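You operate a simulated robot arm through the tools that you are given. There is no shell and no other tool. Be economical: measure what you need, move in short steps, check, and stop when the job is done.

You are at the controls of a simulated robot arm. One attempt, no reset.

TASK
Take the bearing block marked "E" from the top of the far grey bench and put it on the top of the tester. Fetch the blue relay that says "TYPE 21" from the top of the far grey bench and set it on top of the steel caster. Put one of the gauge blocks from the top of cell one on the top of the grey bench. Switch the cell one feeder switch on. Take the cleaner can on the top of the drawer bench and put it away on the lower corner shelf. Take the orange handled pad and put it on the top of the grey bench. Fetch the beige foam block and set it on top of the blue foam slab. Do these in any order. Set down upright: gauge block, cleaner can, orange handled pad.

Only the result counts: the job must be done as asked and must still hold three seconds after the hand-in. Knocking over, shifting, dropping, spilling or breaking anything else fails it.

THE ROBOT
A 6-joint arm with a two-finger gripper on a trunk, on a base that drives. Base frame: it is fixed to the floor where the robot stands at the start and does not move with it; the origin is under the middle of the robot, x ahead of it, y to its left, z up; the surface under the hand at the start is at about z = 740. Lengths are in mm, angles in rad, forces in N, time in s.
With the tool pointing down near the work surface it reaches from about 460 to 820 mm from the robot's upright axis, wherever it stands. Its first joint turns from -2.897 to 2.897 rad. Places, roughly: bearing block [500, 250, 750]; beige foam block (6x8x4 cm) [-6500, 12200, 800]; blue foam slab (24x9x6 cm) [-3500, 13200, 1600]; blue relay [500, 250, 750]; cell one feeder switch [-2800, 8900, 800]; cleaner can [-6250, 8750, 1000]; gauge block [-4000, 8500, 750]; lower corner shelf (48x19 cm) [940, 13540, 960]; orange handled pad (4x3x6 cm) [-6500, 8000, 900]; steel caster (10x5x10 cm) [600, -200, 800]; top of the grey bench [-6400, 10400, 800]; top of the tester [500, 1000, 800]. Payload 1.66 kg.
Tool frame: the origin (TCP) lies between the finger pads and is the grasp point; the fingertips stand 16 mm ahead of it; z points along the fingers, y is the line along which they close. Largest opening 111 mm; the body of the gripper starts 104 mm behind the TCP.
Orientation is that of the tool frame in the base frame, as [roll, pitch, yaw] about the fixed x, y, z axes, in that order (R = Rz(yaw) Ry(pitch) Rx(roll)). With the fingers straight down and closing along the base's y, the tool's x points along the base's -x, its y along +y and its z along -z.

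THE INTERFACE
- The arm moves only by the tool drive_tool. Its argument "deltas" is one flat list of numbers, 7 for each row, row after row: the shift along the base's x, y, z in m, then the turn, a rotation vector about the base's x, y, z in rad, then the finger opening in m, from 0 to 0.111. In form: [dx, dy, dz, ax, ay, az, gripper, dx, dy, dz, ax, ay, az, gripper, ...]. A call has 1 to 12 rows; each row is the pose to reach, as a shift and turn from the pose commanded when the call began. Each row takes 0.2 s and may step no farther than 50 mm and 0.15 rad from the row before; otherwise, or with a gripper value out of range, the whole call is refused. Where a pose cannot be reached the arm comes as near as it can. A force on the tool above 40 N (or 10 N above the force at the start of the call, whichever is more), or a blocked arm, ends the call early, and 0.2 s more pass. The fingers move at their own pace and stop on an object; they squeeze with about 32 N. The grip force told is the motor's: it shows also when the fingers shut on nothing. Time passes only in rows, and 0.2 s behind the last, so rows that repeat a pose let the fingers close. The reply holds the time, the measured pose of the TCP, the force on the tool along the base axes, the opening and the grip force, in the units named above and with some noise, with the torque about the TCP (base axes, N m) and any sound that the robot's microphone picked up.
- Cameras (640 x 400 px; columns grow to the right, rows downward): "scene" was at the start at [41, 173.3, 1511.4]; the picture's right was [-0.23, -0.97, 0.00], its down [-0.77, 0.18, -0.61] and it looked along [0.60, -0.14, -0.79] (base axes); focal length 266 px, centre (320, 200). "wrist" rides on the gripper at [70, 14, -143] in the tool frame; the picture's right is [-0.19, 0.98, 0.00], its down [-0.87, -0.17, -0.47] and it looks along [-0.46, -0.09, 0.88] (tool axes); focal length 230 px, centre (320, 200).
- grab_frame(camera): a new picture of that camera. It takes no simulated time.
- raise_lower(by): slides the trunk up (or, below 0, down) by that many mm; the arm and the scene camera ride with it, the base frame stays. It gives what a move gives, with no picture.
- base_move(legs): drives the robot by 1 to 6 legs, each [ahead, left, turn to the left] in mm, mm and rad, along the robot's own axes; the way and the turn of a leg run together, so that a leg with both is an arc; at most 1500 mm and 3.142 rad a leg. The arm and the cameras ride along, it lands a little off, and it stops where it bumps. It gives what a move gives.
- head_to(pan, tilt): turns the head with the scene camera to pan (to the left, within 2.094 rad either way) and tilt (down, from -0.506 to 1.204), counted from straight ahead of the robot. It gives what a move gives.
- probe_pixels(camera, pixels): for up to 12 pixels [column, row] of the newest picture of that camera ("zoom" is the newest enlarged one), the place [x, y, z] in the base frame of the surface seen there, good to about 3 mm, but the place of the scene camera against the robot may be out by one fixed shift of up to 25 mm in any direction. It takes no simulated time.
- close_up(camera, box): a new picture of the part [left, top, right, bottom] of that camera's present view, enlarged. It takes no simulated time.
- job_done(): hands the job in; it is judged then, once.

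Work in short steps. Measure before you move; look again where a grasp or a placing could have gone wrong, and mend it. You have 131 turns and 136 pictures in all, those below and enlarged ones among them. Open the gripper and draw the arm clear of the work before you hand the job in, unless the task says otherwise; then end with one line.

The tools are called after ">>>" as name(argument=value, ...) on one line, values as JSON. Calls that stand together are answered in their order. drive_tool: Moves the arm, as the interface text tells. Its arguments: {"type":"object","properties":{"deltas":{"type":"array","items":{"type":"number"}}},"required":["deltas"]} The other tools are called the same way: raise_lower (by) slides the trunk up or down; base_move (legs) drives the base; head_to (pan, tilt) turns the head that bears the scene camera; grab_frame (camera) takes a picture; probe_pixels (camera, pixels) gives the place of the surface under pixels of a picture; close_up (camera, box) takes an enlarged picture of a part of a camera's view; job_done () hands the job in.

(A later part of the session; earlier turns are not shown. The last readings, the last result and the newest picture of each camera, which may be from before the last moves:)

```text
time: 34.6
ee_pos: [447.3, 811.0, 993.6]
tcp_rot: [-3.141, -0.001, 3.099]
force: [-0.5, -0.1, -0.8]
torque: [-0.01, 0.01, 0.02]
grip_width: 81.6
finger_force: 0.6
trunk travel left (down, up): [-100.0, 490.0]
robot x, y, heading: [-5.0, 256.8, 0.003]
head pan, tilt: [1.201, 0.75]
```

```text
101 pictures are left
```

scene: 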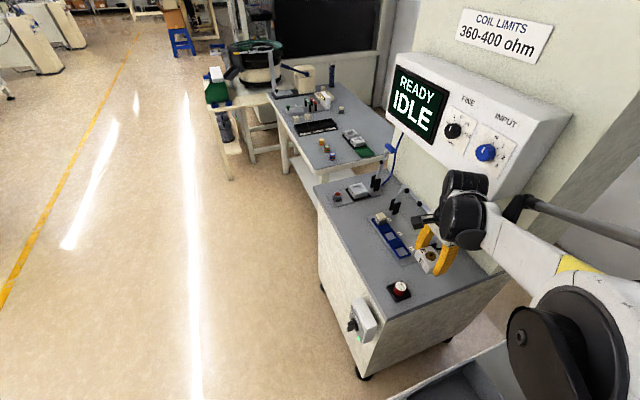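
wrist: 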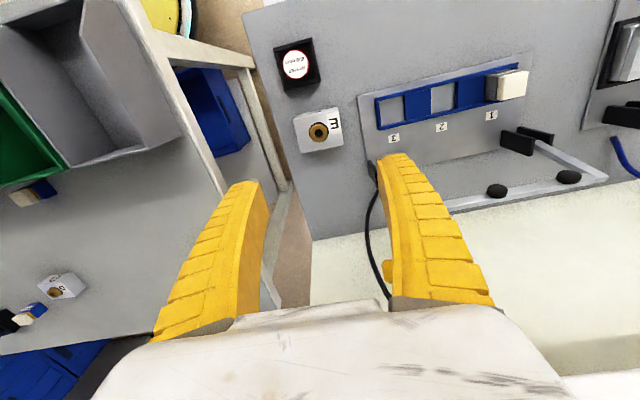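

E stands on the tester. The right finger is close to the yellow clamp handle (388,268), so I retreat in −x and then −y; then look round for the drive.

>>> drive_tool(deltas=[-0.02, -0.035, 0, 0, 0, 0, 0.08, -0.03, -0.08, 0, 0, 0, 0, 0.08, -0.03, -0.128, 0, 0, 0, 0, 0.08, -0.03, -0.176, 0.0, 0, 0, 0, 0.08, -0.02, -0.22, 0.0, 0, 0, 0, 0.08, 0.0, -0.265, 0, 0, 0, 0, 0.08, 0.02, -0.31, 0, 0, 0, 0, 0.08, 0.02, -0.355, 0.02, 0, 0, 0, 0.08, 0.02, -0.4, 0.04, 0, 0, 0, 0.08, 0.02, -0.44, 0.06, 0, 0, 0, 0.08, 0.02, -0.48, 0.08, 0, 0, 0, 0.08, 0.02, -0.52, 0.1, 0, 0, 0, 0.08])

>>> head_to(pan=2.09, tilt=0.35)

>>> grab_frame(camera="scene")

>>> head_to(pan=1.3, tilt=0.2)

>>> grab_frame(camera="scene")

```text
time: 37.2
ee_pos: [466.9, 289.4, 1093.6]
tcp_rot: [3.141, -0.002, 3.098]
force: [0.6, -0.4, 0.6]
torque: [0.0, -0.03, 0.0]
grip_width: 81.6
finger_force: 1.2
trunk travel left (down, up): [-100.0, 490.0]
robot x, y, heading: [-1.8, 255.4, 0.009]
head pan, tilt: [1.201, 0.75]
```

```text
time: 38.4
ee_pos: [467.6, 290.1, 1092.4]
tcp_rot: [3.141, 0.0, 3.097]
force: [1.2, -0.5, 1.3]
torque: [-0.01, 0.03, -0.02]
grip_width: 81.2
finger_force: 0.8
trunk travel left (down, up): [-100.0, 490.0]
robot x, y, heading: [-2.0, 258.8, 0.006]
head pan, tilt: [2.089, 0.351]
```

```text
100 pictures are left
```

scene: 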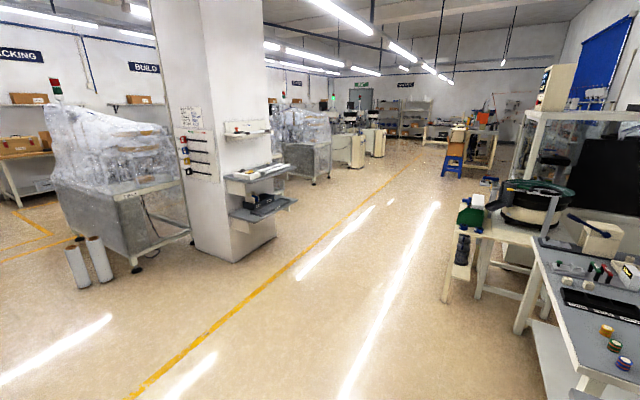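

```text
time: 39.5
ee_pos: [468.7, 290.8, 1093.4]
tcp_rot: [3.141, 0.001, 3.098]
force: [0.6, -0.8, -0.7]
torque: [0.0, 0.01, 0.0]
grip_width: 81.3
finger_force: 1.2
trunk travel left (down, up): [-100.0, 490.0]
robot x, y, heading: [-1.8, 254.0, 0.003]
head pan, tilt: [1.3, 0.201]
```

```text
99 pictures are left
```

scene: 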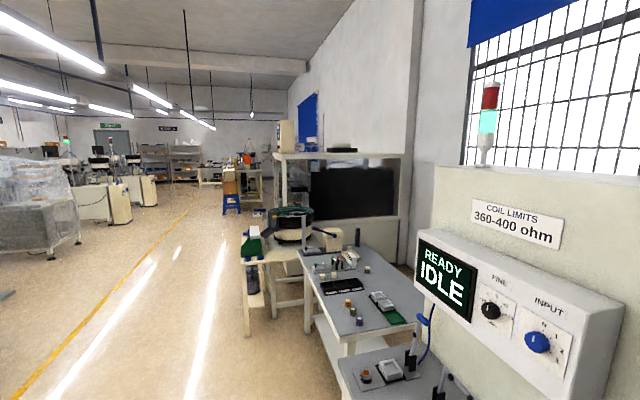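

There's a clear aisle running along +y. I probe floor and landmarks for a map.

>>> probe_pixels(camera="scene", pixels=[[60, 360], [185, 215], [215, 215], [230, 210], [245, 330], [115, 210], [145, 195], [30, 240], [170, 170], [250, 175], [215, 180], [100, 170]])

```text
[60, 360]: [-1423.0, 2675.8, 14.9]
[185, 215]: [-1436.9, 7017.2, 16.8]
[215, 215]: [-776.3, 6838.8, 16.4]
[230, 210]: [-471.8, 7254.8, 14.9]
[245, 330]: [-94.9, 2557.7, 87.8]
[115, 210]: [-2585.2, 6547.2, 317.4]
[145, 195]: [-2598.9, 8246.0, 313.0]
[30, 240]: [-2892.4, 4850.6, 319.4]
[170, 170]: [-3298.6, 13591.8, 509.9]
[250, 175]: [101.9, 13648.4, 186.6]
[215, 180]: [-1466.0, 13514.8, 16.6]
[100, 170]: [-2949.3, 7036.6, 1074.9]
```

Aisle between the yellow line (x≈−1430) and benches (x≥−100) is clear. Back off, turn to face +y and drive up the aisle to y≈5750.

>>> base_move(legs=[[-850, 0, 0], [0, 0, 1.571], [1500, 0, 0], [1500, 0, 0], [1500, 0, 0], [1000, 0, 0]])

>>> head_to(pan=0.6, tilt=0.25)

>>> grab_frame(camera="scene")

```text
time: 73.8
ee_pos: [-878.9, 6265.4, 1093.5]
tcp_rot: [3.141, 0.0, -1.578]
force: [-0.2, 0.6, 0.7]
torque: [0.02, 0.01, 0.03]
grip_width: 81.6
finger_force: 0.9
trunk travel left (down, up): [-100.0, 490.0]
robot x, y, heading: [-828.3, 5797.7, 1.612]
head pan, tilt: [1.3, 0.201]
```

```text
time: 74.9
ee_pos: [-879.0, 6266.2, 1093.0]
tcp_rot: [3.141, 0.001, -1.579]
force: [0.3, -0.1, 0.5]
torque: [0.0, -0.01, 0.0]
grip_width: 81.4
finger_force: 0.7
trunk travel left (down, up): [-100.0, 490.0]
robot x, y, heading: [-833.5, 5797.0, 1.609]
head pan, tilt: [0.6, 0.25]
```

```text
98 pictures are left
```

scene: 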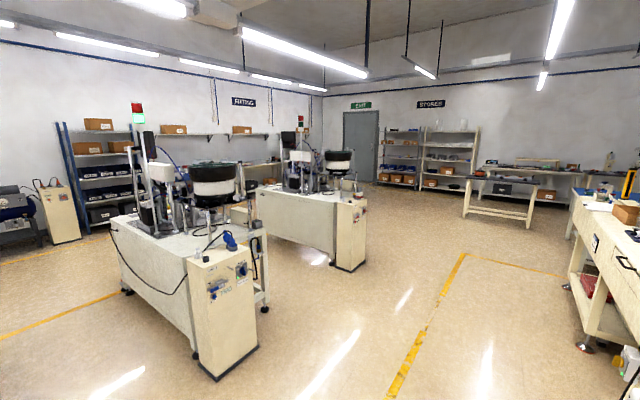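

Two cells are seen with switch boxes at (228,275) and (357,215). Zoom to read labels and probe.

>>> close_up(camera="scene", box=[190, 220, 270, 300])

>>> close_up(camera="scene", box=[260, 120, 400, 260])

>>> probe_pixels(camera="scene", pixels=[[215, 290], [242, 270], [340, 220], [360, 214], [200, 240], [300, 190], [100, 170], [520, 185], [430, 180], [600, 230], [245, 310], [330, 180]])

```text
5.00 times, centred on (230, 260) of scene
```

zoom: 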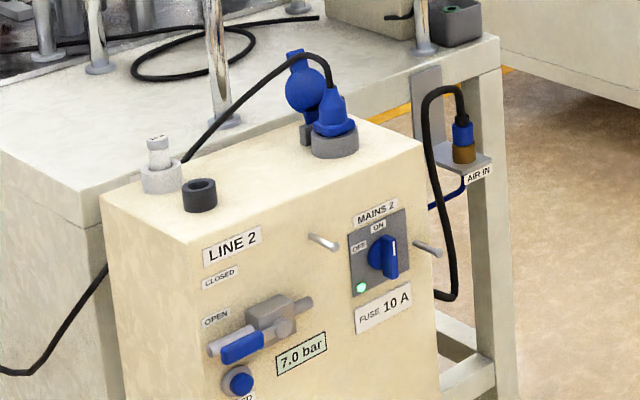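

```text
2.86 times, centred on (330, 190) of scene
```

zoom: 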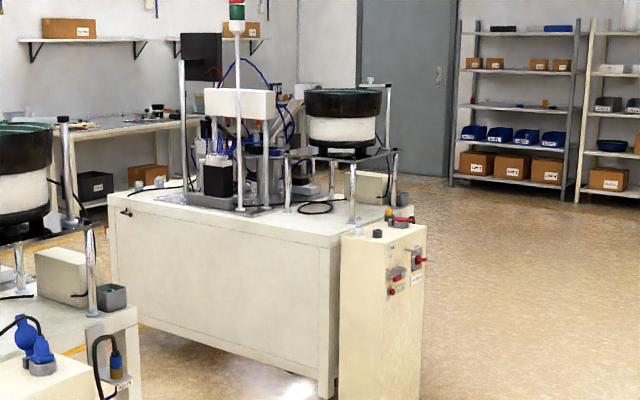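

```text
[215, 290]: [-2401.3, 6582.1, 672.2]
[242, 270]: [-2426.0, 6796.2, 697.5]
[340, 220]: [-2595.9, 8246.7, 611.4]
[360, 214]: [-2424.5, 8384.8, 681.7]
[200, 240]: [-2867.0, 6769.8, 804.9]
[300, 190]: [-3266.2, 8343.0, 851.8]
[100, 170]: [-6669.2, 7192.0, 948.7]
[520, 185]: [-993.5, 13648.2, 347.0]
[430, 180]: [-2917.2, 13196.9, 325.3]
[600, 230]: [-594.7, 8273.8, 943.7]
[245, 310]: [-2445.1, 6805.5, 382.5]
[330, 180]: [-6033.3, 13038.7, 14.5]
```

Nearer machine is LINE 2; cell one is the next (y≈8400). Drive to about (−1500, 8800) and face −x.

>>> base_move(legs=[[1450, 350, 0], [1500, 200, 0], [0, 0, 1.53]])

>>> head_to(pan=0.2, tilt=0.5)

>>> grab_frame(camera="scene")

```text
refused: leg 2 is longer than a leg can be; nothing moved
```

```text
time: 75.8
ee_pos: [-880.5, 6265.6, 1092.1]
tcp_rot: [-3.141, 0.0, -1.58]
force: [0.4, -0.5, -0.9]
torque: [0.01, 0.0, 0.03]
grip_width: 81.5
finger_force: 1.2
trunk travel left (down, up): [-100.0, 490.0]
robot x, y, heading: [-828.0, 5800.4, 1.61]
head pan, tilt: [0.201, 0.499]
```

```text
95 pictures are left
```

scene: 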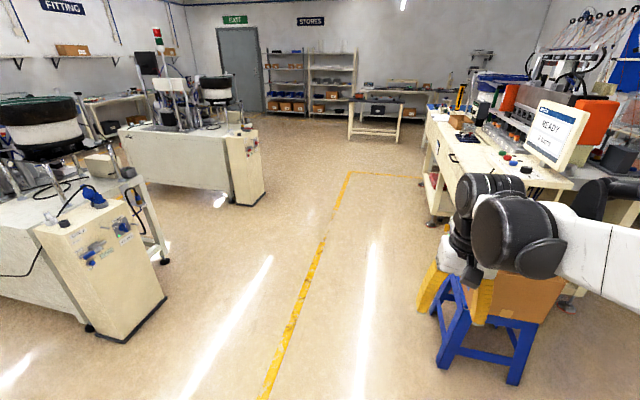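

The second leg was too long. The stool (490,320) is ahead right, so strafe left first.

>>> base_move(legs=[[0, 600, 0], [1500, 0, 0], [1480, 0, 0], [0, 0, 1.53]])

>>> head_to(pan=0.0, tilt=0.5)

>>> grab_frame(camera="scene")

```text
time: 96.8
ee_pos: [-2017.6, 8744.0, 1093.0]
tcp_rot: [3.141, 0.001, -0.104]
force: [-0.2, 1.3, 0.8]
torque: [-0.02, 0.01, 0.02]
grip_width: 81.5
finger_force: 1.3
trunk travel left (down, up): [-100.0, 490.0]
robot x, y, heading: [-1552.8, 8752.2, 3.084]
head pan, tilt: [0.201, 0.499]
```

```text
time: 97.6
ee_pos: [-2017.2, 8743.8, 1092.6]
tcp_rot: [3.142, 0.0, -0.104]
force: [-0.3, 0.5, 0.0]
torque: [-0.02, -0.02, -0.02]
grip_width: 81.6
finger_force: 0.9
trunk travel left (down, up): [-100.0, 490.0]
robot x, y, heading: [-1547.2, 8750.7, 3.085]
head pan, tilt: [0.0, 0.499]
```

```text
94 pictures are left
```

scene: 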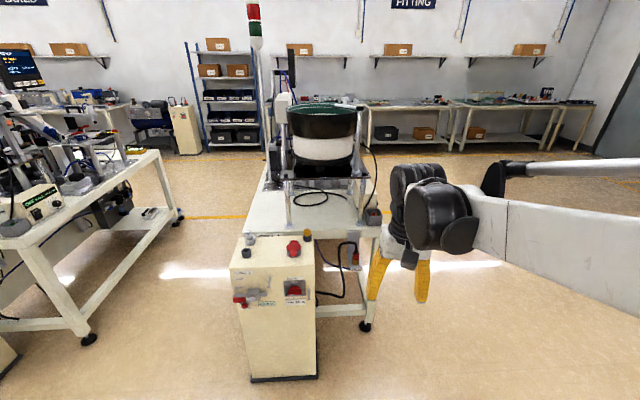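

Cell one is ahead; the feeder controller likely sits on its north side, as with the neighbour's box at (38,205). I probe the table's extents before driving round.

>>> probe_pixels(camera="scene", pixels=[[365, 235], [372, 212], [355, 190], [365, 325], [320, 118], [355, 165], [295, 250], [250, 220], [38, 205], [150, 155], [400, 115], [600, 110]])

>>> close_up(camera="scene", box=[220, 150, 400, 320])

```text
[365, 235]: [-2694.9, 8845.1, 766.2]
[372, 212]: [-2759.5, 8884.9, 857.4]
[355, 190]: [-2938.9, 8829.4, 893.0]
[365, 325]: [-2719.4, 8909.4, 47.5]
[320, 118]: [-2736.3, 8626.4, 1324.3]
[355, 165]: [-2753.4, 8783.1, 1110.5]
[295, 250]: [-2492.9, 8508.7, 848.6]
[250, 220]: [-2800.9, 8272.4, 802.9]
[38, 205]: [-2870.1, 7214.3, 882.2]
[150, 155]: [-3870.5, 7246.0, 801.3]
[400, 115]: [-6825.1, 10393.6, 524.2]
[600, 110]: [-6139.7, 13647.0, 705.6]
```

```text
2.35 times, centred on (310, 235) of scene
```

zoom: 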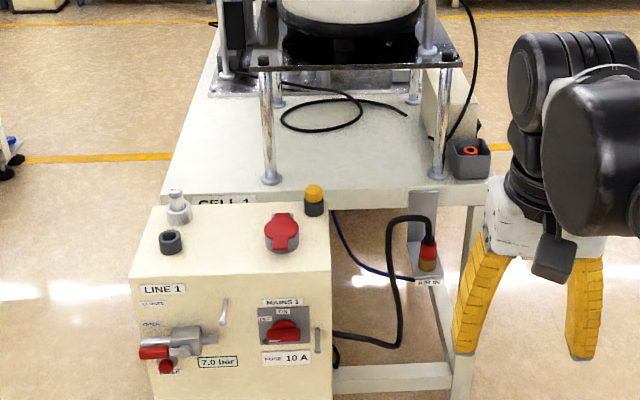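

CELL 1 confirmed; controller is at about (−2940,8830,893). Drive round to its north side and face it.

>>> base_move(legs=[[0, -900, 0], [1350, 50, 0], [0, 0, 1.627]])

>>> head_to(pan=0.0, tilt=0.75)

>>> grab_frame(camera="scene")

```text
time: 112.6
ee_pos: [-2821.3, 9181.6, 1093.1]
tcp_rot: [-3.141, 0.001, 1.535]
force: [0.2, 0.4, -0.4]
torque: [0.0, 0.01, -0.01]
grip_width: 81.3
finger_force: 1.0
trunk travel left (down, up): [-100.0, 490.0]
robot x, y, heading: [-2860.4, 9646.0, -1.553]
head pan, tilt: [0.0, 0.499]
```

```text
time: 113.4
ee_pos: [-2823.1, 9181.9, 1094.3]
tcp_rot: [-3.141, 0.0, 1.533]
force: [0.0, -0.2, -0.3]
torque: [0.0, -0.01, 0.0]
grip_width: 81.5
finger_force: 1.2
trunk travel left (down, up): [-100.0, 490.0]
robot x, y, heading: [-2861.6, 9649.0, -1.558]
head pan, tilt: [0.0, 0.75]
```

```text
92 pictures are left
```

scene: 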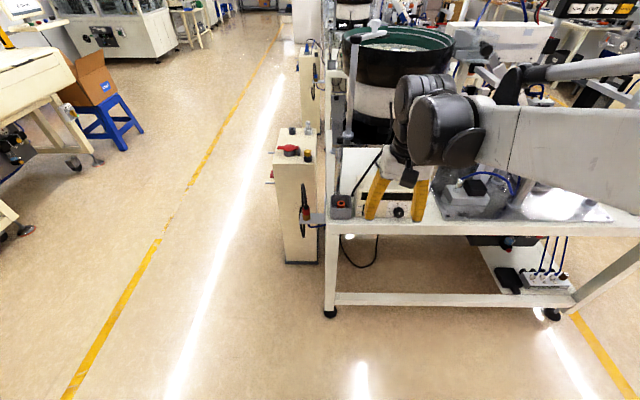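

Controller face is behind the fingers, knob near (398,212). View with wrist camera and scene zoom.

>>> grab_frame(camera="wrist")

>>> close_up(camera="scene", box=[325, 160, 425, 240])

```text
91 pictures are left
```

wrist: 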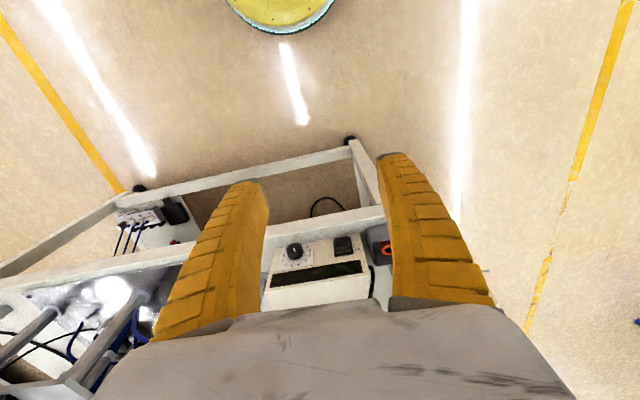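

```text
5.00 times, centred on (375, 200) of scene
```

zoom: 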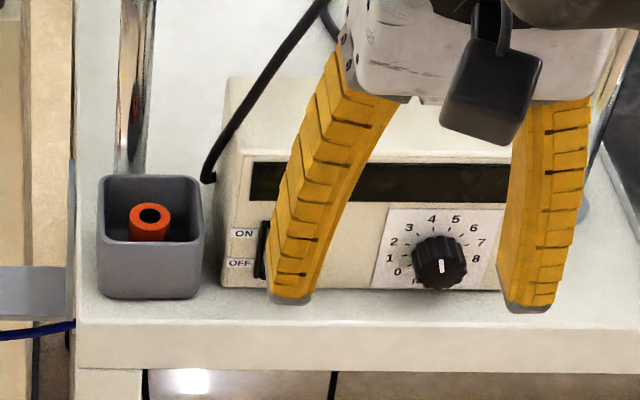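

A rocker with ON (top)/OFF (bottom) labels on the face. Zoom in with the wrist camera and probe.

>>> close_up(camera="wrist", box=[265, 225, 385, 305])

>>> probe_pixels(camera="wrist", pixels=[[342, 239], [343, 245], [344, 252], [343, 248], [295, 252], [272, 272], [362, 262], [360, 240], [385, 250], [330, 262], [350, 285], [375, 210]])

```text
5.00 times, centred on (325, 265) of wrist
```

zoom: 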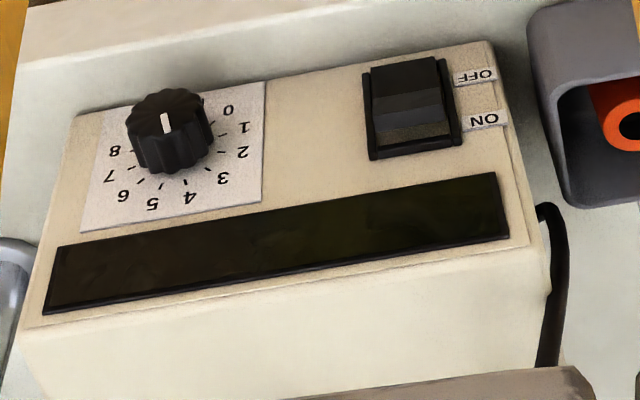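

```text
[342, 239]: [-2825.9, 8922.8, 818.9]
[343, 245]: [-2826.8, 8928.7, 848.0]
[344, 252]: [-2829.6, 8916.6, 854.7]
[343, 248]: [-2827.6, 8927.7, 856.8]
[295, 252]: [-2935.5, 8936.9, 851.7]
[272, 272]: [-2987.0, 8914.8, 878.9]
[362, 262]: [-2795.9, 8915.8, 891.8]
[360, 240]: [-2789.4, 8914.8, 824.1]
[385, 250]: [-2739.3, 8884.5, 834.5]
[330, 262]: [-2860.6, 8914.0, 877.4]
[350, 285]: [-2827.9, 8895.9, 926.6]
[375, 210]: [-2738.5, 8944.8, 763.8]
```

Rocker centre (−2827, ~8925, 838), ON half is the upper one (z≈852). I close the fingers, tilt the tool 0.7 rad so the tip corner leads, and approach to ~45 mm off.

>>> drive_tool(deltas=[0, -0.02, -0.025, -0.0875, 0, 0, 0.05, -0.001, -0.04, -0.05, -0.175, 0, 0, 0.02, -0.002, -0.065, -0.075, -0.2625, 0, 0, 0, -0.003, -0.09, -0.1, -0.35, 0, 0, 0, -0.004, -0.115, -0.125, -0.4375, 0, 0, 0, -0.005, -0.14, -0.155, -0.525, 0, 0, 0, -0.005, -0.165, -0.185, -0.6125, 0, 0, 0, -0.005, -0.19, -0.215, -0.7, 0, 0, 0, -0.005, -0.19, -0.235, -0.7, 0, 0, 0])

>>> grab_frame(camera="wrist")

>>> close_up(camera="scene", box=[325, 150, 445, 250])

```text
time: 115.4
ee_pos: [-2826.9, 8991.4, 859.7]
tcp_rot: [3.112, 0.7, 1.523]
force: [-0.1, -0.3, 0.1]
torque: [0.02, -0.02, 0.03]
grip_width: 0.0
finger_force: 28.3
trunk travel left (down, up): [-100.0, 490.0]
robot x, y, heading: [-2856.7, 9647.3, -1.56]
head pan, tilt: [0.0, 0.75]
```

```text
88 pictures are left
```

wrist: 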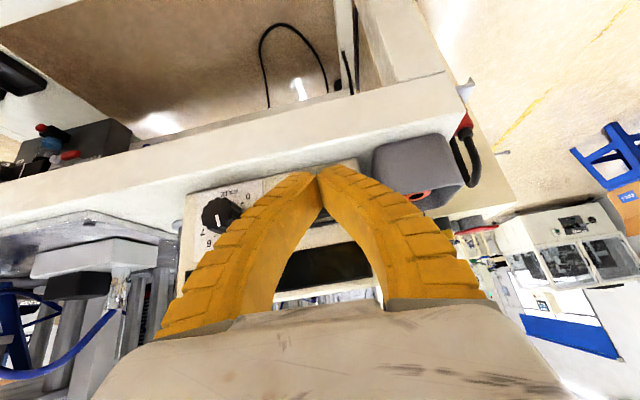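

```text
4.00 times, centred on (385, 200) of scene
```

zoom: 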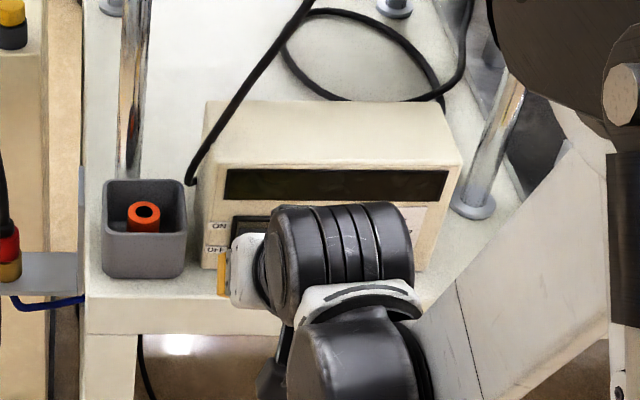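

Tip aims at x≈−2827. Lower 5 mm and advance to contact in small steps.

>>> drive_tool(deltas=[0, -0.015, -0.005, 0, 0, 0, 0, 0, -0.03, -0.005, 0, 0, 0, 0, 0, -0.036, -0.005, 0, 0, 0, 0, 0, -0.04, -0.005, 0, 0, 0, 0, 0, -0.043, -0.005, 0, 0, 0, 0, 0, -0.046, -0.005, 0, 0, 0, 0, 0, -0.049, -0.005, 0, 0, 0, 0, 0, -0.052, -0.005, 0, 0, 0, 0])

```text
time: 117.2
ee_pos: [-2826.3, 8940.8, 853.0]
tcp_rot: [3.113, 0.697, 1.523]
force: [0.0, 17.1, -5.9]
torque: [0.08, 0.0, -0.03]
grip_width: 6.2
finger_force: 28.7
trunk travel left (down, up): [-100.0, 490.0]
robot x, y, heading: [-2859.3, 9651.1, -1.554]
head pan, tilt: [0.0, 0.75]
```

17 N contact, no click told yet. Push a few mm more.

>>> drive_tool(deltas=[0, -0.002, 0, 0, 0, 0, 0, 0, -0.004, 0, 0, 0, 0, 0, 0, -0.006, 0, 0, 0, 0, 0])

```text
time: 117.8
ee_pos: [-2826.2, 8939.9, 853.5]
tcp_rot: [3.109, 0.693, 1.523]
force: [-0.2, 12.8, 3.4]
torque: [-0.07, -0.04, -0.03]
grip_width: 5.9
finger_force: 28.9
trunk travel left (down, up): [-100.0, 490.0]
robot x, y, heading: [-2860.6, 9646.3, -1.56]
head pan, tilt: [0.0, 0.75]
stopped in row 2: the force on the tool passed its limit at 42 N (the readings are from after the stop); the commanded pose is now the measured one
```

Force limit reached; back off and look at the rocker.

>>> drive_tool(deltas=[0, 0.03, 0, 0, 0, 0, 0, 0, 0.07, 0.02, 0, 0, 0, 0, 0, 0.1, 0.06, 0, 0, 0, 0, 0, 0.12, 0.1, 0.1, 0, 0, 0, 0, 0.14, 0.14, 0.2, 0, 0, 0.02, 0, 0.16, 0.18, 0.3, 0, 0, 0.05])

>>> grab_frame(camera="wrist")

>>> close_up(camera="scene", box=[340, 170, 420, 230])

```text
time: 119.2
ee_pos: [-2830.8, 9098.2, 1030.4]
tcp_rot: [3.127, 0.394, 1.53]
force: [-0.4, 1.1, 0.1]
torque: [-0.01, 0.0, 0.03]
grip_width: 52.1
finger_force: 1.5
trunk travel left (down, up): [-100.0, 490.0]
robot x, y, heading: [-2860.6, 9652.7, -1.557]
head pan, tilt: [0.0, 0.75]
```

```text
86 pictures are left
```

wrist: 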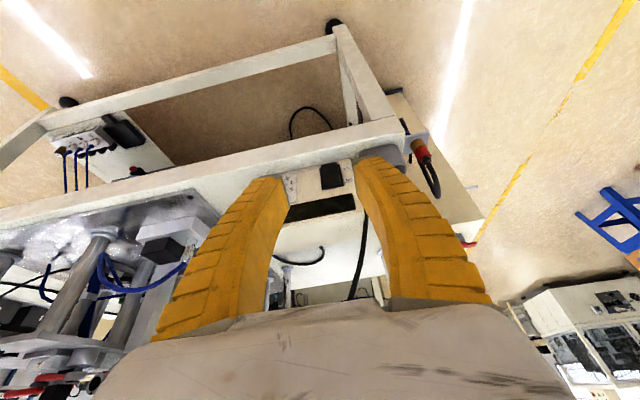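

```text
6.67 times, centred on (380, 200) of scene
```

zoom: 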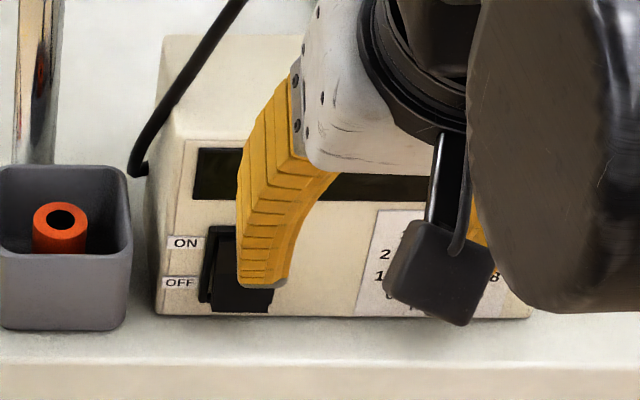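

>>> close_up(camera="wrist", box=[285, 150, 365, 230])

>>> probe_pixels(camera="wrist", pixels=[[330, 164], [331, 168], [331, 172], [332, 176], [332, 180], [333, 184], [333, 188], [333, 190]])

```text
5.00 times, centred on (325, 190) of wrist
```

zoom: 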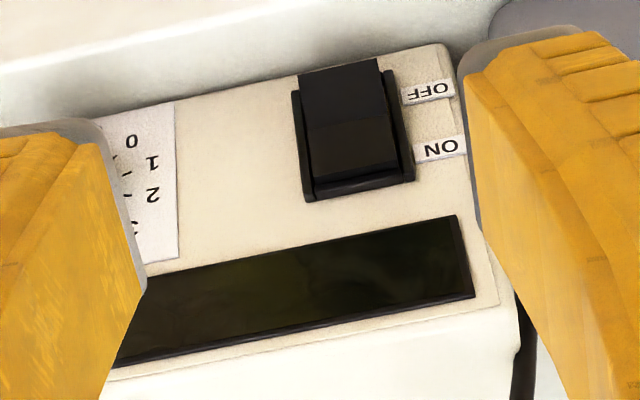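

```text
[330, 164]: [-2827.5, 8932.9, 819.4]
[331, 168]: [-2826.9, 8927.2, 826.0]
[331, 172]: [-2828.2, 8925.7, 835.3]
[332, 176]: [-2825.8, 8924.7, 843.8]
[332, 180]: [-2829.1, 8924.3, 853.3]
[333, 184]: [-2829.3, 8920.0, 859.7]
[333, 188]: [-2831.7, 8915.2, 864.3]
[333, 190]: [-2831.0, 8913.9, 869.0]
```

Now the upper (ON) half is pressed in (y 8924) and the OFF end stands out (8933): switch is on. Straighten the tool, pull back, and strafe along cell one towards the gauge blocks.

>>> drive_tool(deltas=[0, 0.02, 0.02, 0.1, 0, 0, 0.08, 0, 0.04, 0.04, 0.2, 0, 0, 0.08, 0, 0.06, 0.06, 0.3, 0, 0, 0.08, 0, 0.08, 0.06, 0.394, 0, 0, 0.08])

>>> head_to(pan=-0.9, tilt=0.6)

>>> grab_frame(camera="scene")

```text
time: 120.2
ee_pos: [-2828.7, 9181.5, 1092.1]
tcp_rot: [-3.14, 0.001, 1.535]
force: [-0.2, -0.7, -0.9]
torque: [-0.01, 0.0, 0.02]
grip_width: 81.3
finger_force: 1.4
trunk travel left (down, up): [-100.0, 490.0]
robot x, y, heading: [-2860.5, 9650.1, -1.56]
head pan, tilt: [0.0, 0.75]
```

```text
time: 121.4
ee_pos: [-2827.8, 9180.6, 1090.9]
tcp_rot: [-3.141, 0.001, 1.534]
force: [0.1, 0.2, -0.5]
torque: [0.02, 0.0, 0.01]
grip_width: 81.4
finger_force: 1.2
trunk travel left (down, up): [-100.0, 490.0]
robot x, y, heading: [-2856.9, 9651.6, -1.56]
head pan, tilt: [-0.901, 0.6]
```

```text
83 pictures are left
```

scene: 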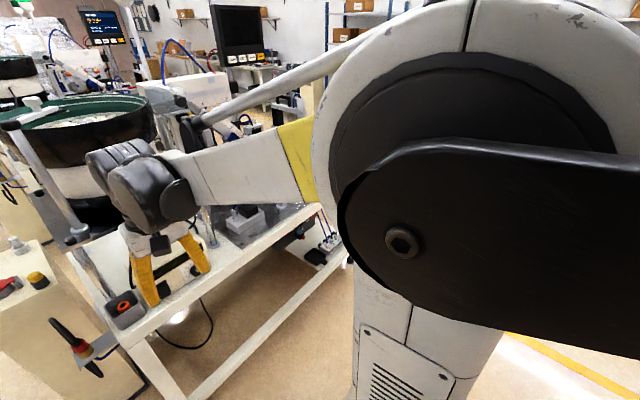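

The arm hides that side, but the earlier view showed free floor there. Strafe right 1100 and look ahead.

>>> base_move(legs=[[0, -1100, 0]])

>>> head_to(pan=0.1, tilt=0.75)

>>> grab_frame(camera="scene")

>>> grab_frame(camera="wrist")

```text
time: 127.1
ee_pos: [-3942.9, 9158.2, 1092.1]
tcp_rot: [3.141, 0.0, 1.548]
force: [-0.4, 0.5, 0.2]
torque: [0.0, -0.04, 0.0]
grip_width: 81.4
finger_force: 0.9
trunk travel left (down, up): [-100.0, 490.0]
robot x, y, heading: [-3984.0, 9627.9, -1.543]
head pan, tilt: [-0.901, 0.6]
```

```text
time: 128.4
ee_pos: [-3943.0, 9159.3, 1091.2]
tcp_rot: [-3.141, 0.003, 1.549]
force: [0.1, -0.6, -0.8]
torque: [0.01, 0.03, -0.01]
grip_width: 81.2
finger_force: 1.0
trunk travel left (down, up): [-100.0, 490.0]
robot x, y, heading: [-3976.8, 9627.9, -1.544]
head pan, tilt: [0.099, 0.75]
```

```text
82 pictures are left
```

scene: 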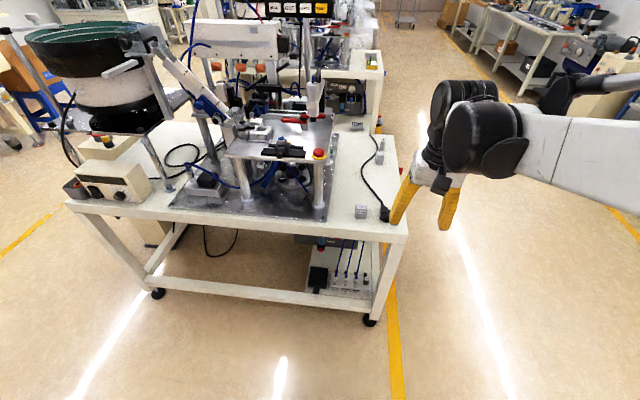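

```text
81 pictures are left
```

wrist: 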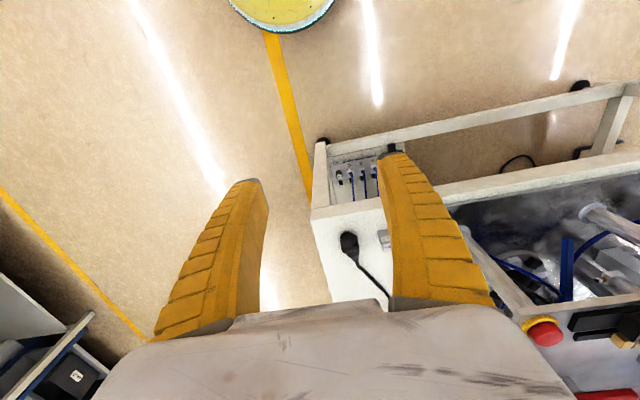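

Small metal cubes at (361,211), (378,155), (356,126). Zoom and probe.

>>> close_up(camera="scene", box=[330, 110, 410, 230])

>>> probe_pixels(camera="scene", pixels=[[361, 209], [380, 155], [356, 126], [360, 220], [384, 212], [378, 230], [380, 125], [403, 225], [320, 155], [322, 205]])

```text
3.33 times, centred on (370, 170) of scene
```

zoom: 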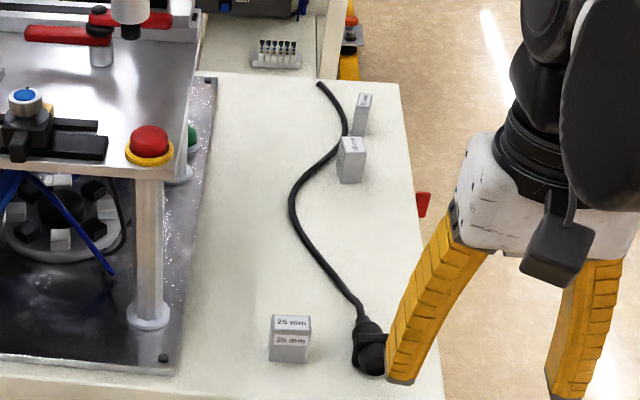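

```text
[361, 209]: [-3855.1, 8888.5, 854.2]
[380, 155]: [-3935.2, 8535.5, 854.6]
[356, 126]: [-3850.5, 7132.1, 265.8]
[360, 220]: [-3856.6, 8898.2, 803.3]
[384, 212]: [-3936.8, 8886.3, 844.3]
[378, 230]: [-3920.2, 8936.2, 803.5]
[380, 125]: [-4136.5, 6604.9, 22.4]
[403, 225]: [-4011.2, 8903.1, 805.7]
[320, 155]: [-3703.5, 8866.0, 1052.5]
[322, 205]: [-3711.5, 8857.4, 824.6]
```

Nearest block "25 mm" at about (−3855,8888). Move above it to see with the wrist camera.

>>> drive_tool(deltas=[0.02, -0.035, -0.02, 0, 0, 0.02, 0.08, 0.04, -0.07, -0.045, 0, 0, 0.02, 0.08, 0.06, -0.105, -0.07, 0, 0, 0.02, 0.08, 0.08, -0.14, -0.09, 0, 0, 0.02, 0.08, 0.088, -0.17, -0.11, 0, 0, 0.02, 0.08, 0.088, -0.19, -0.13, 0, 0, 0.02, 0.08, 0.088, -0.19, -0.13, 0, 0, 0.02, 0.08])

>>> grab_frame(camera="wrist")

```text
time: 130.0
ee_pos: [-3852.4, 8969.2, 961.9]
tcp_rot: [-3.141, 0.002, 1.568]
force: [0.6, -1.6, -0.8]
torque: [-0.02, 0.03, 0.03]
grip_width: 81.4
finger_force: 0.5
trunk travel left (down, up): [-100.0, 490.0]
robot x, y, heading: [-3982.3, 9628.1, -1.541]
head pan, tilt: [0.099, 0.75]
```

```text
79 pictures are left
```

wrist: 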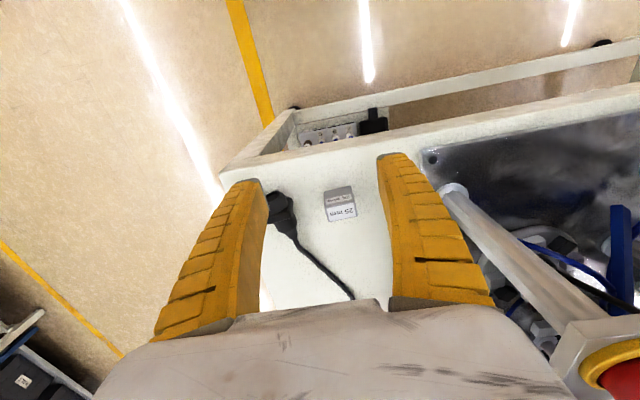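

Probe block corners, the post, the tray, and the cable.

>>> probe_pixels(camera="wrist", pixels=[[326, 192], [351, 188], [330, 221], [356, 217], [341, 213], [338, 195], [283, 205], [290, 220], [455, 190], [565, 335], [300, 180], [345, 170]])

>>> close_up(camera="wrist", box=[290, 165, 390, 235])

```text
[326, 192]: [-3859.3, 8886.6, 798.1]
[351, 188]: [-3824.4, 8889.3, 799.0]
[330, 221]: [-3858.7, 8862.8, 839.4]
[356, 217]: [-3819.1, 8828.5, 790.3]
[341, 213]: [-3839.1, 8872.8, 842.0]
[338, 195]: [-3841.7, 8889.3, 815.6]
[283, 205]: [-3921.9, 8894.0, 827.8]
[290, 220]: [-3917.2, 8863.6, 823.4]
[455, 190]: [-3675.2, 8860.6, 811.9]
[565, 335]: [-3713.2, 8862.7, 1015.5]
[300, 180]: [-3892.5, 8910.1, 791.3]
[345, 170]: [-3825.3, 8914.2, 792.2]
```

```text
5.71 times, centred on (340, 200) of wrist
```

zoom: 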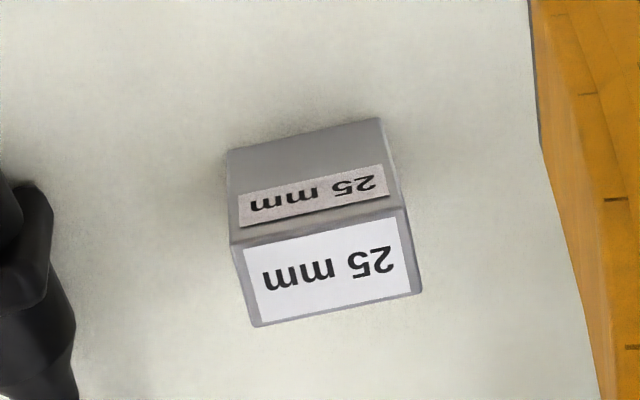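

Block centre (−3841,8876), 34×25×51, top 842, table 791; plug at x≤−3905. Move over, descend, then check.

>>> drive_tool(deltas=[0.006, -0.045, 0, 0, 0, 0, 0.065, 0.0115, -0.092, 0, 0, 0, 0, 0.065, 0.0115, -0.092, -0.045, 0, 0, 0, 0.065, 0.0115, -0.092, -0.09, 0, 0, 0, 0.065, 0.0115, -0.092, -0.12, 0, 0, 0, 0.065, 0.0115, -0.092, -0.142, 0, 0, 0, 0.065, 0.0115, -0.092, -0.142, 0, 0, 0, 0.065])

>>> grab_frame(camera="wrist")

```text
time: 131.6
ee_pos: [-3845.1, 8876.4, 817.1]
tcp_rot: [-3.141, 0.002, 1.567]
force: [0.0, -0.4, -0.3]
torque: [0.02, -0.04, 0.01]
grip_width: 67.0
finger_force: 1.2
trunk travel left (down, up): [-100.0, 490.0]
robot x, y, heading: [-3982.3, 9632.9, -1.547]
head pan, tilt: [0.099, 0.75]
```

```text
77 pictures are left
```

wrist: 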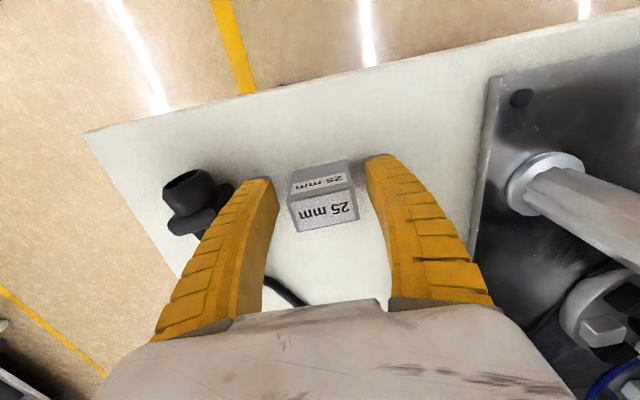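

Well centred. Close, lift and retreat toward the robot.

>>> drive_tool(deltas=[0, 0, 0, 0, 0, 0, 0.03, 0, 0, 0, 0, 0, 0, 0.01, 0, 0, 0, 0, 0, 0, 0.01, 0, 0, 0, 0, 0, 0, 0.01, 0, 0, 0.05, 0, 0, 0, 0.01, 0, 0, 0.1, 0, 0, 0, 0.01, 0, 0, 0.145, 0, 0, 0, 0.01, -0.02, 0.04, 0.16, 0, 0, 0, 0.01, -0.04, 0.08, 0.18, 0, 0, 0, 0.01, -0.06, 0.12, 0.2, 0, 0, 0, 0.01, -0.08, 0.16, 0.22, 0, 0, 0, 0.01, -0.1, 0.2, 0.24, 0, 0, 0, 0.01])

>>> head_to(pan=-1.6, tilt=0.35)

>>> grab_frame(camera="scene")

```text
time: 134.2
ee_pos: [-3941.7, 9076.3, 1064.3]
tcp_rot: [-3.141, 0.002, 1.567]
force: [0.8, -0.3, -2.2]
torque: [0.0, 0.0, 0.0]
grip_width: 36.7
finger_force: 32.1
trunk travel left (down, up): [-100.0, 490.0]
robot x, y, heading: [-3982.7, 9626.9, -1.542]
head pan, tilt: [0.099, 0.75]
```

```text
time: 135.9
ee_pos: [-3941.3, 9074.9, 1063.2]
tcp_rot: [3.141, 0.002, 1.568]
force: [0.1, 0.1, -1.6]
torque: [0.0, -0.02, 0.0]
grip_width: 36.7
finger_force: 31.8
trunk travel left (down, up): [-100.0, 490.0]
robot x, y, heading: [-3983.7, 9623.7, -1.547]
head pan, tilt: [-1.6, 0.351]
```

```text
76 pictures are left
```

scene: 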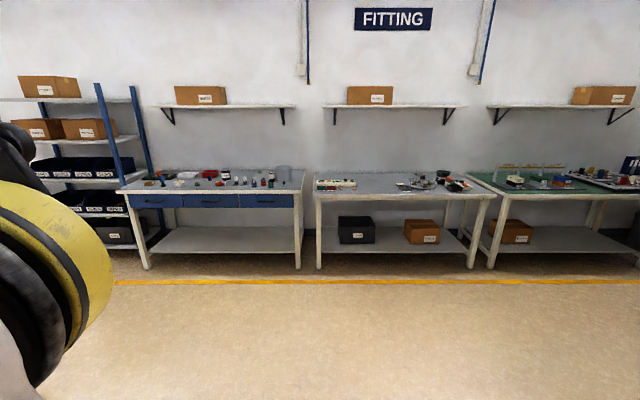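

Gauge block held (36.7 mm). The west wall shows the drawer bench, the grey bench and a green one. Probe positions.

>>> probe_pixels(camera="scene", pixels=[[120, 190], [300, 190], [320, 195], [390, 190], [490, 195], [360, 195], [380, 175], [400, 106], [250, 185], [146, 268], [640, 200], [560, 190]])

>>> close_up(camera="scene", box=[310, 160, 500, 210])

>>> close_up(camera="scene", box=[120, 155, 310, 205])

```text
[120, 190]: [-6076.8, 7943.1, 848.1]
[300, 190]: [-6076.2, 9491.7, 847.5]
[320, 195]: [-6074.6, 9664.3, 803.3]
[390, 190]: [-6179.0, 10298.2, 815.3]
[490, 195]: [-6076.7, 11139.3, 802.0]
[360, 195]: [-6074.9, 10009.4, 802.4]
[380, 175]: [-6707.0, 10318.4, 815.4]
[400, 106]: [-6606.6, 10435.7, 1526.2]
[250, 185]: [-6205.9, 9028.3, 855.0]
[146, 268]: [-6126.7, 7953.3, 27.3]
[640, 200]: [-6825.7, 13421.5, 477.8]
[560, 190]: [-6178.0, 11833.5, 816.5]
```

```text
3.37 times, centred on (405, 185) of scene
```

zoom: 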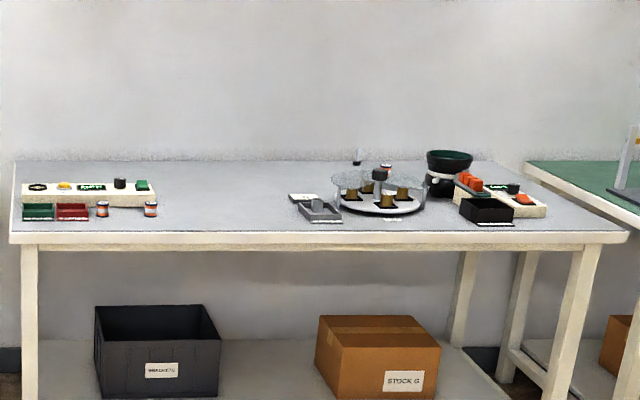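

```text
3.37 times, centred on (215, 180) of scene
```

zoom: 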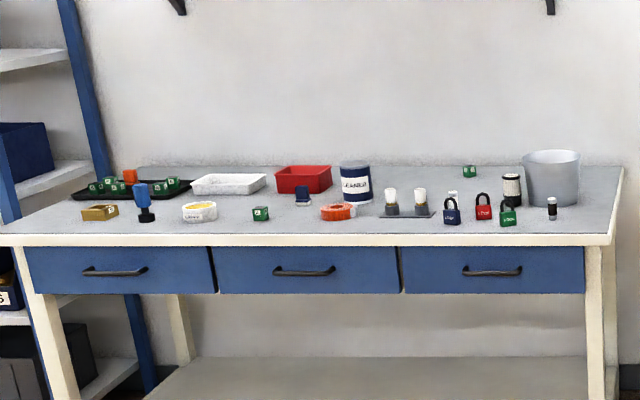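

Grey bench front at x≈−6076, free patch near y≈10150. Back off, turn right to face −x and drive there.

>>> base_move(legs=[[-150, 0, 0], [0, 0, -1.597], [1400, -400, 0], [80, 0, 0]])

>>> head_to(pan=0.1, tilt=0.8)

>>> grab_frame(camera="scene")

```text
time: 148.9
ee_pos: [-6021.3, 10267.4, 1063.2]
tcp_rot: [3.14, 0.0, -0.09]
force: [-0.1, 0.1, -1.7]
torque: [-0.03, -0.03, -0.02]
grip_width: 36.7
finger_force: 31.9
trunk travel left (down, up): [-100.0, 490.0]
robot x, y, heading: [-5468.5, 10254.5, 3.077]
head pan, tilt: [-1.6, 0.351]
```

```text
time: 150.6
ee_pos: [-6020.0, 10267.3, 1063.2]
tcp_rot: [-3.141, 0.001, -0.089]
force: [0.8, 0.7, -1.8]
torque: [-0.02, 0.02, -0.01]
grip_width: 36.5
finger_force: 32.1
trunk travel left (down, up): [-100.0, 490.0]
robot x, y, heading: [-5463.9, 10256.8, 3.084]
head pan, tilt: [0.099, 0.799]
```

```text
73 pictures are left
```

scene: 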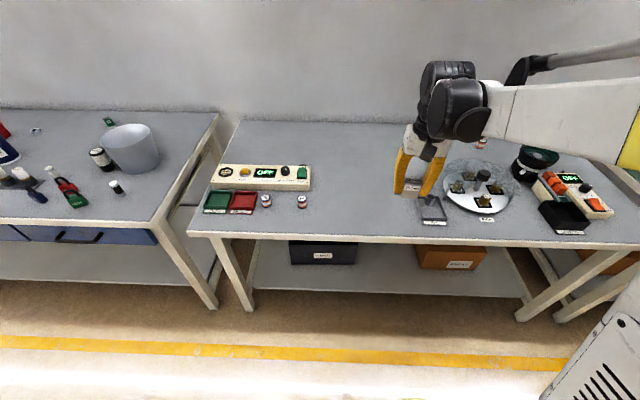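

Free area around (355,200). Probe it and its neighbours.

>>> probe_pixels(camera="scene", pixels=[[355, 200], [355, 220], [355, 180], [302, 202], [420, 215], [378, 205], [340, 205], [360, 150], [310, 180]])

```text
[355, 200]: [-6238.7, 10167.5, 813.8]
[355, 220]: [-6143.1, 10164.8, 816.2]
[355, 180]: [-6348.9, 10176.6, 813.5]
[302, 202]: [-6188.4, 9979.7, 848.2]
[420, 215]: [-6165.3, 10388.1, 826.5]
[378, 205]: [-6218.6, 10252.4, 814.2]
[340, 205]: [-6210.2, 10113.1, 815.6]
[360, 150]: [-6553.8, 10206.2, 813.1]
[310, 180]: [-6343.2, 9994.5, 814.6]
```

Gauge block goes to ≈(−6230,10220). Move over and down to z≈900, then measure with the wrist camera.

>>> drive_tool(deltas=[-0.04, -0.01, 0, 0, 0, 0, 0.01, -0.08, -0.02, -0.02, 0, 0, 0, 0.01, -0.12, -0.03, -0.04, 0, 0, 0, 0.01, -0.16, -0.04, -0.06, 0, 0, 0, 0.01, -0.195, -0.047, -0.09, 0, 0, 0, 0.01, -0.21, -0.047, -0.13, 0, 0, 0, 0.01, -0.21, -0.047, -0.16, 0, 0, 0, 0.01, -0.21, -0.047, -0.16, 0, 0, 0, 0.01])

>>> grab_frame(camera="wrist")

>>> probe_pixels(camera="wrist", pixels=[[320, 120], [250, 160], [390, 140], [320, 250], [312, 172], [322, 205]])

```text
time: 152.4
ee_pos: [-6228.1, 10219.3, 901.9]
tcp_rot: [-3.142, 0.002, -0.091]
force: [-0.1, 0.6, -1.5]
torque: [0.03, -0.03, 0.03]
grip_width: 36.6
finger_force: 31.9
trunk travel left (down, up): [-100.0, 490.0]
robot x, y, heading: [-5461.8, 10257.6, 3.081]
head pan, tilt: [0.099, 0.799]
```

```text
72 pictures are left
```

wrist: 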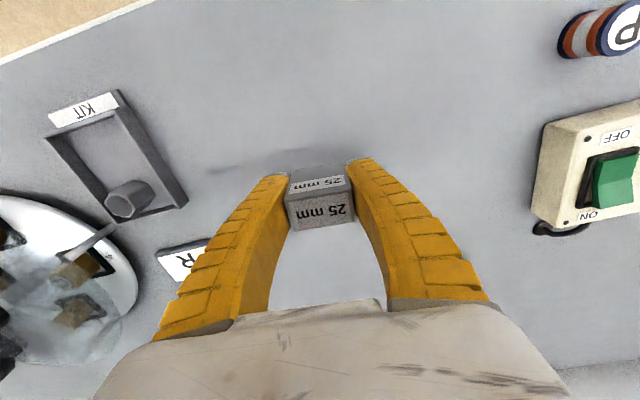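

```text
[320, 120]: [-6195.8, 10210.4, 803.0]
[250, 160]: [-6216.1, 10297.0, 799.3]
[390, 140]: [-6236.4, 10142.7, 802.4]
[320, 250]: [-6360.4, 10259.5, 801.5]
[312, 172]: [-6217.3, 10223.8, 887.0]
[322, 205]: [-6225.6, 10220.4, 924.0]
```

Bench is z≈801.5, block bottom ≈ 875. Lower ~71 mm then feel.

>>> drive_tool(deltas=[0, 0, -0.04, 0, 0, 0, 0.01, 0, 0, -0.065, 0, 0, 0, 0.01, 0, 0, -0.07, 0, 0, 0, 0.01, 0, 0, -0.0715, 0, 0, 0, 0.01, 0, 0, -0.073, 0, 0, 0, 0.01, 0, 0, -0.073, 0, 0, 0, 0.01])

```text
time: 153.8
ee_pos: [-6229.9, 10220.0, 829.6]
tcp_rot: [3.14, 0.001, -0.09]
force: [-0.1, 0.3, -2.0]
torque: [-0.03, -0.01, 0.0]
grip_width: 36.6
finger_force: 32.1
trunk travel left (down, up): [-100.0, 490.0]
robot x, y, heading: [-5465.9, 10261.1, 3.078]
head pan, tilt: [0.099, 0.799]
```

>>> drive_tool(deltas=[0, 0, -0.0015, 0, 0, 0, 0.01, 0, 0, -0.003, 0, 0, 0, 0.01, 0, 0, -0.003, 0, 0, 0, 0.01])

```text
time: 154.6
ee_pos: [-6229.4, 10220.9, 829.0]
tcp_rot: [3.142, -0.001, -0.09]
force: [0.3, -0.4, 10.5]
torque: [0.09, 0.01, 0.01]
grip_width: 38.1
finger_force: 31.8
trunk travel left (down, up): [-100.0, 490.0]
robot x, y, heading: [-5467.0, 10259.5, 3.076]
head pan, tilt: [0.099, 0.799]
```

Contact (10.5 N). Release, rise, and retreat.

>>> drive_tool(deltas=[0, 0, 0.001, 0, 0, 0, 0.038, 0, 0, 0.001, 0, 0, 0, 0.044, 0, 0, 0.001, 0, 0, 0, 0.055, 0, 0, 0.001, 0, 0, 0, 0.065, 0, 0, 0.04, 0, 0, 0, 0.065, 0, 0, 0.09, 0, 0, 0, 0.065, 0, 0, 0.14, 0, 0, 0, 0.065, 0.04, 0, 0.17, 0, 0, 0, 0.065, 0.08, 0, 0.2, 0, 0, 0, 0.065, 0.12, 0, 0.23, 0, 0, 0, 0.065, 0.165, 0, 0.25, 0, 0, 0, 0.065, 0.21, 0.015, 0.26, 0, 0, 0, 0.065])

>>> close_up(camera="scene", box=[290, 150, 450, 250])

```text
time: 157.2
ee_pos: [-6017.3, 10237.1, 1090.0]
tcp_rot: [3.141, 0.002, -0.092]
force: [0.5, -0.1, 0.4]
torque: [0.01, 0.0, 0.0]
grip_width: 66.9
finger_force: 1.3
trunk travel left (down, up): [-100.0, 490.0]
robot x, y, heading: [-5466.1, 10259.0, 3.079]
head pan, tilt: [0.099, 0.799]
```

```text
4.00 times, centred on (370, 200) of scene
```

zoom: 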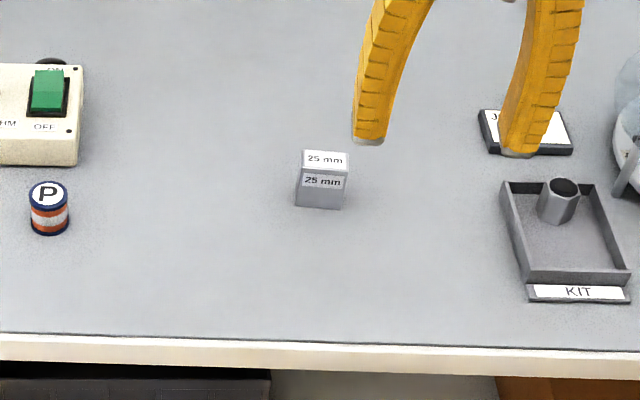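

Gauge block stands on the grey bench. Now back off, square up and strafe left ~2250 mm to the orange pad end of the drawer bench.

>>> base_move(legs=[[-150, 0, 0.063], [0, 1480, 0], [0, 700, 0]])

>>> head_to(pan=0.2, tilt=0.7)

>>> grab_frame(camera="scene")

```text
time: 169.0
ee_pos: [-5892.3, 8018.2, 1090.4]
tcp_rot: [3.141, 0.003, -0.048]
force: [-0.5, 0.0, 0.0]
torque: [0.01, -0.01, -0.02]
grip_width: 66.7
finger_force: 1.6
trunk travel left (down, up): [-100.0, 490.0]
robot x, y, heading: [-5341.9, 8059.9, 3.122]
head pan, tilt: [0.099, 0.799]
```

```text
time: 169.7
ee_pos: [-5893.0, 8016.2, 1090.5]
tcp_rot: [3.141, 0.001, -0.049]
force: [0.0, -0.4, 0.2]
torque: [0.03, -0.01, 0.03]
grip_width: 66.9
finger_force: 0.9
trunk travel left (down, up): [-100.0, 490.0]
robot x, y, heading: [-5342.0, 8062.1, 3.122]
head pan, tilt: [0.201, 0.7]
```

```text
70 pictures are left
```

scene: 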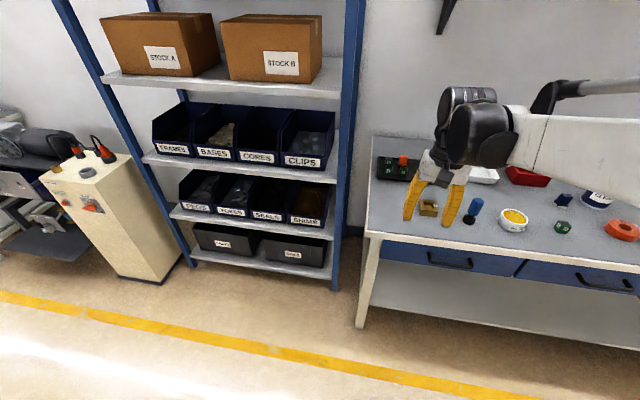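

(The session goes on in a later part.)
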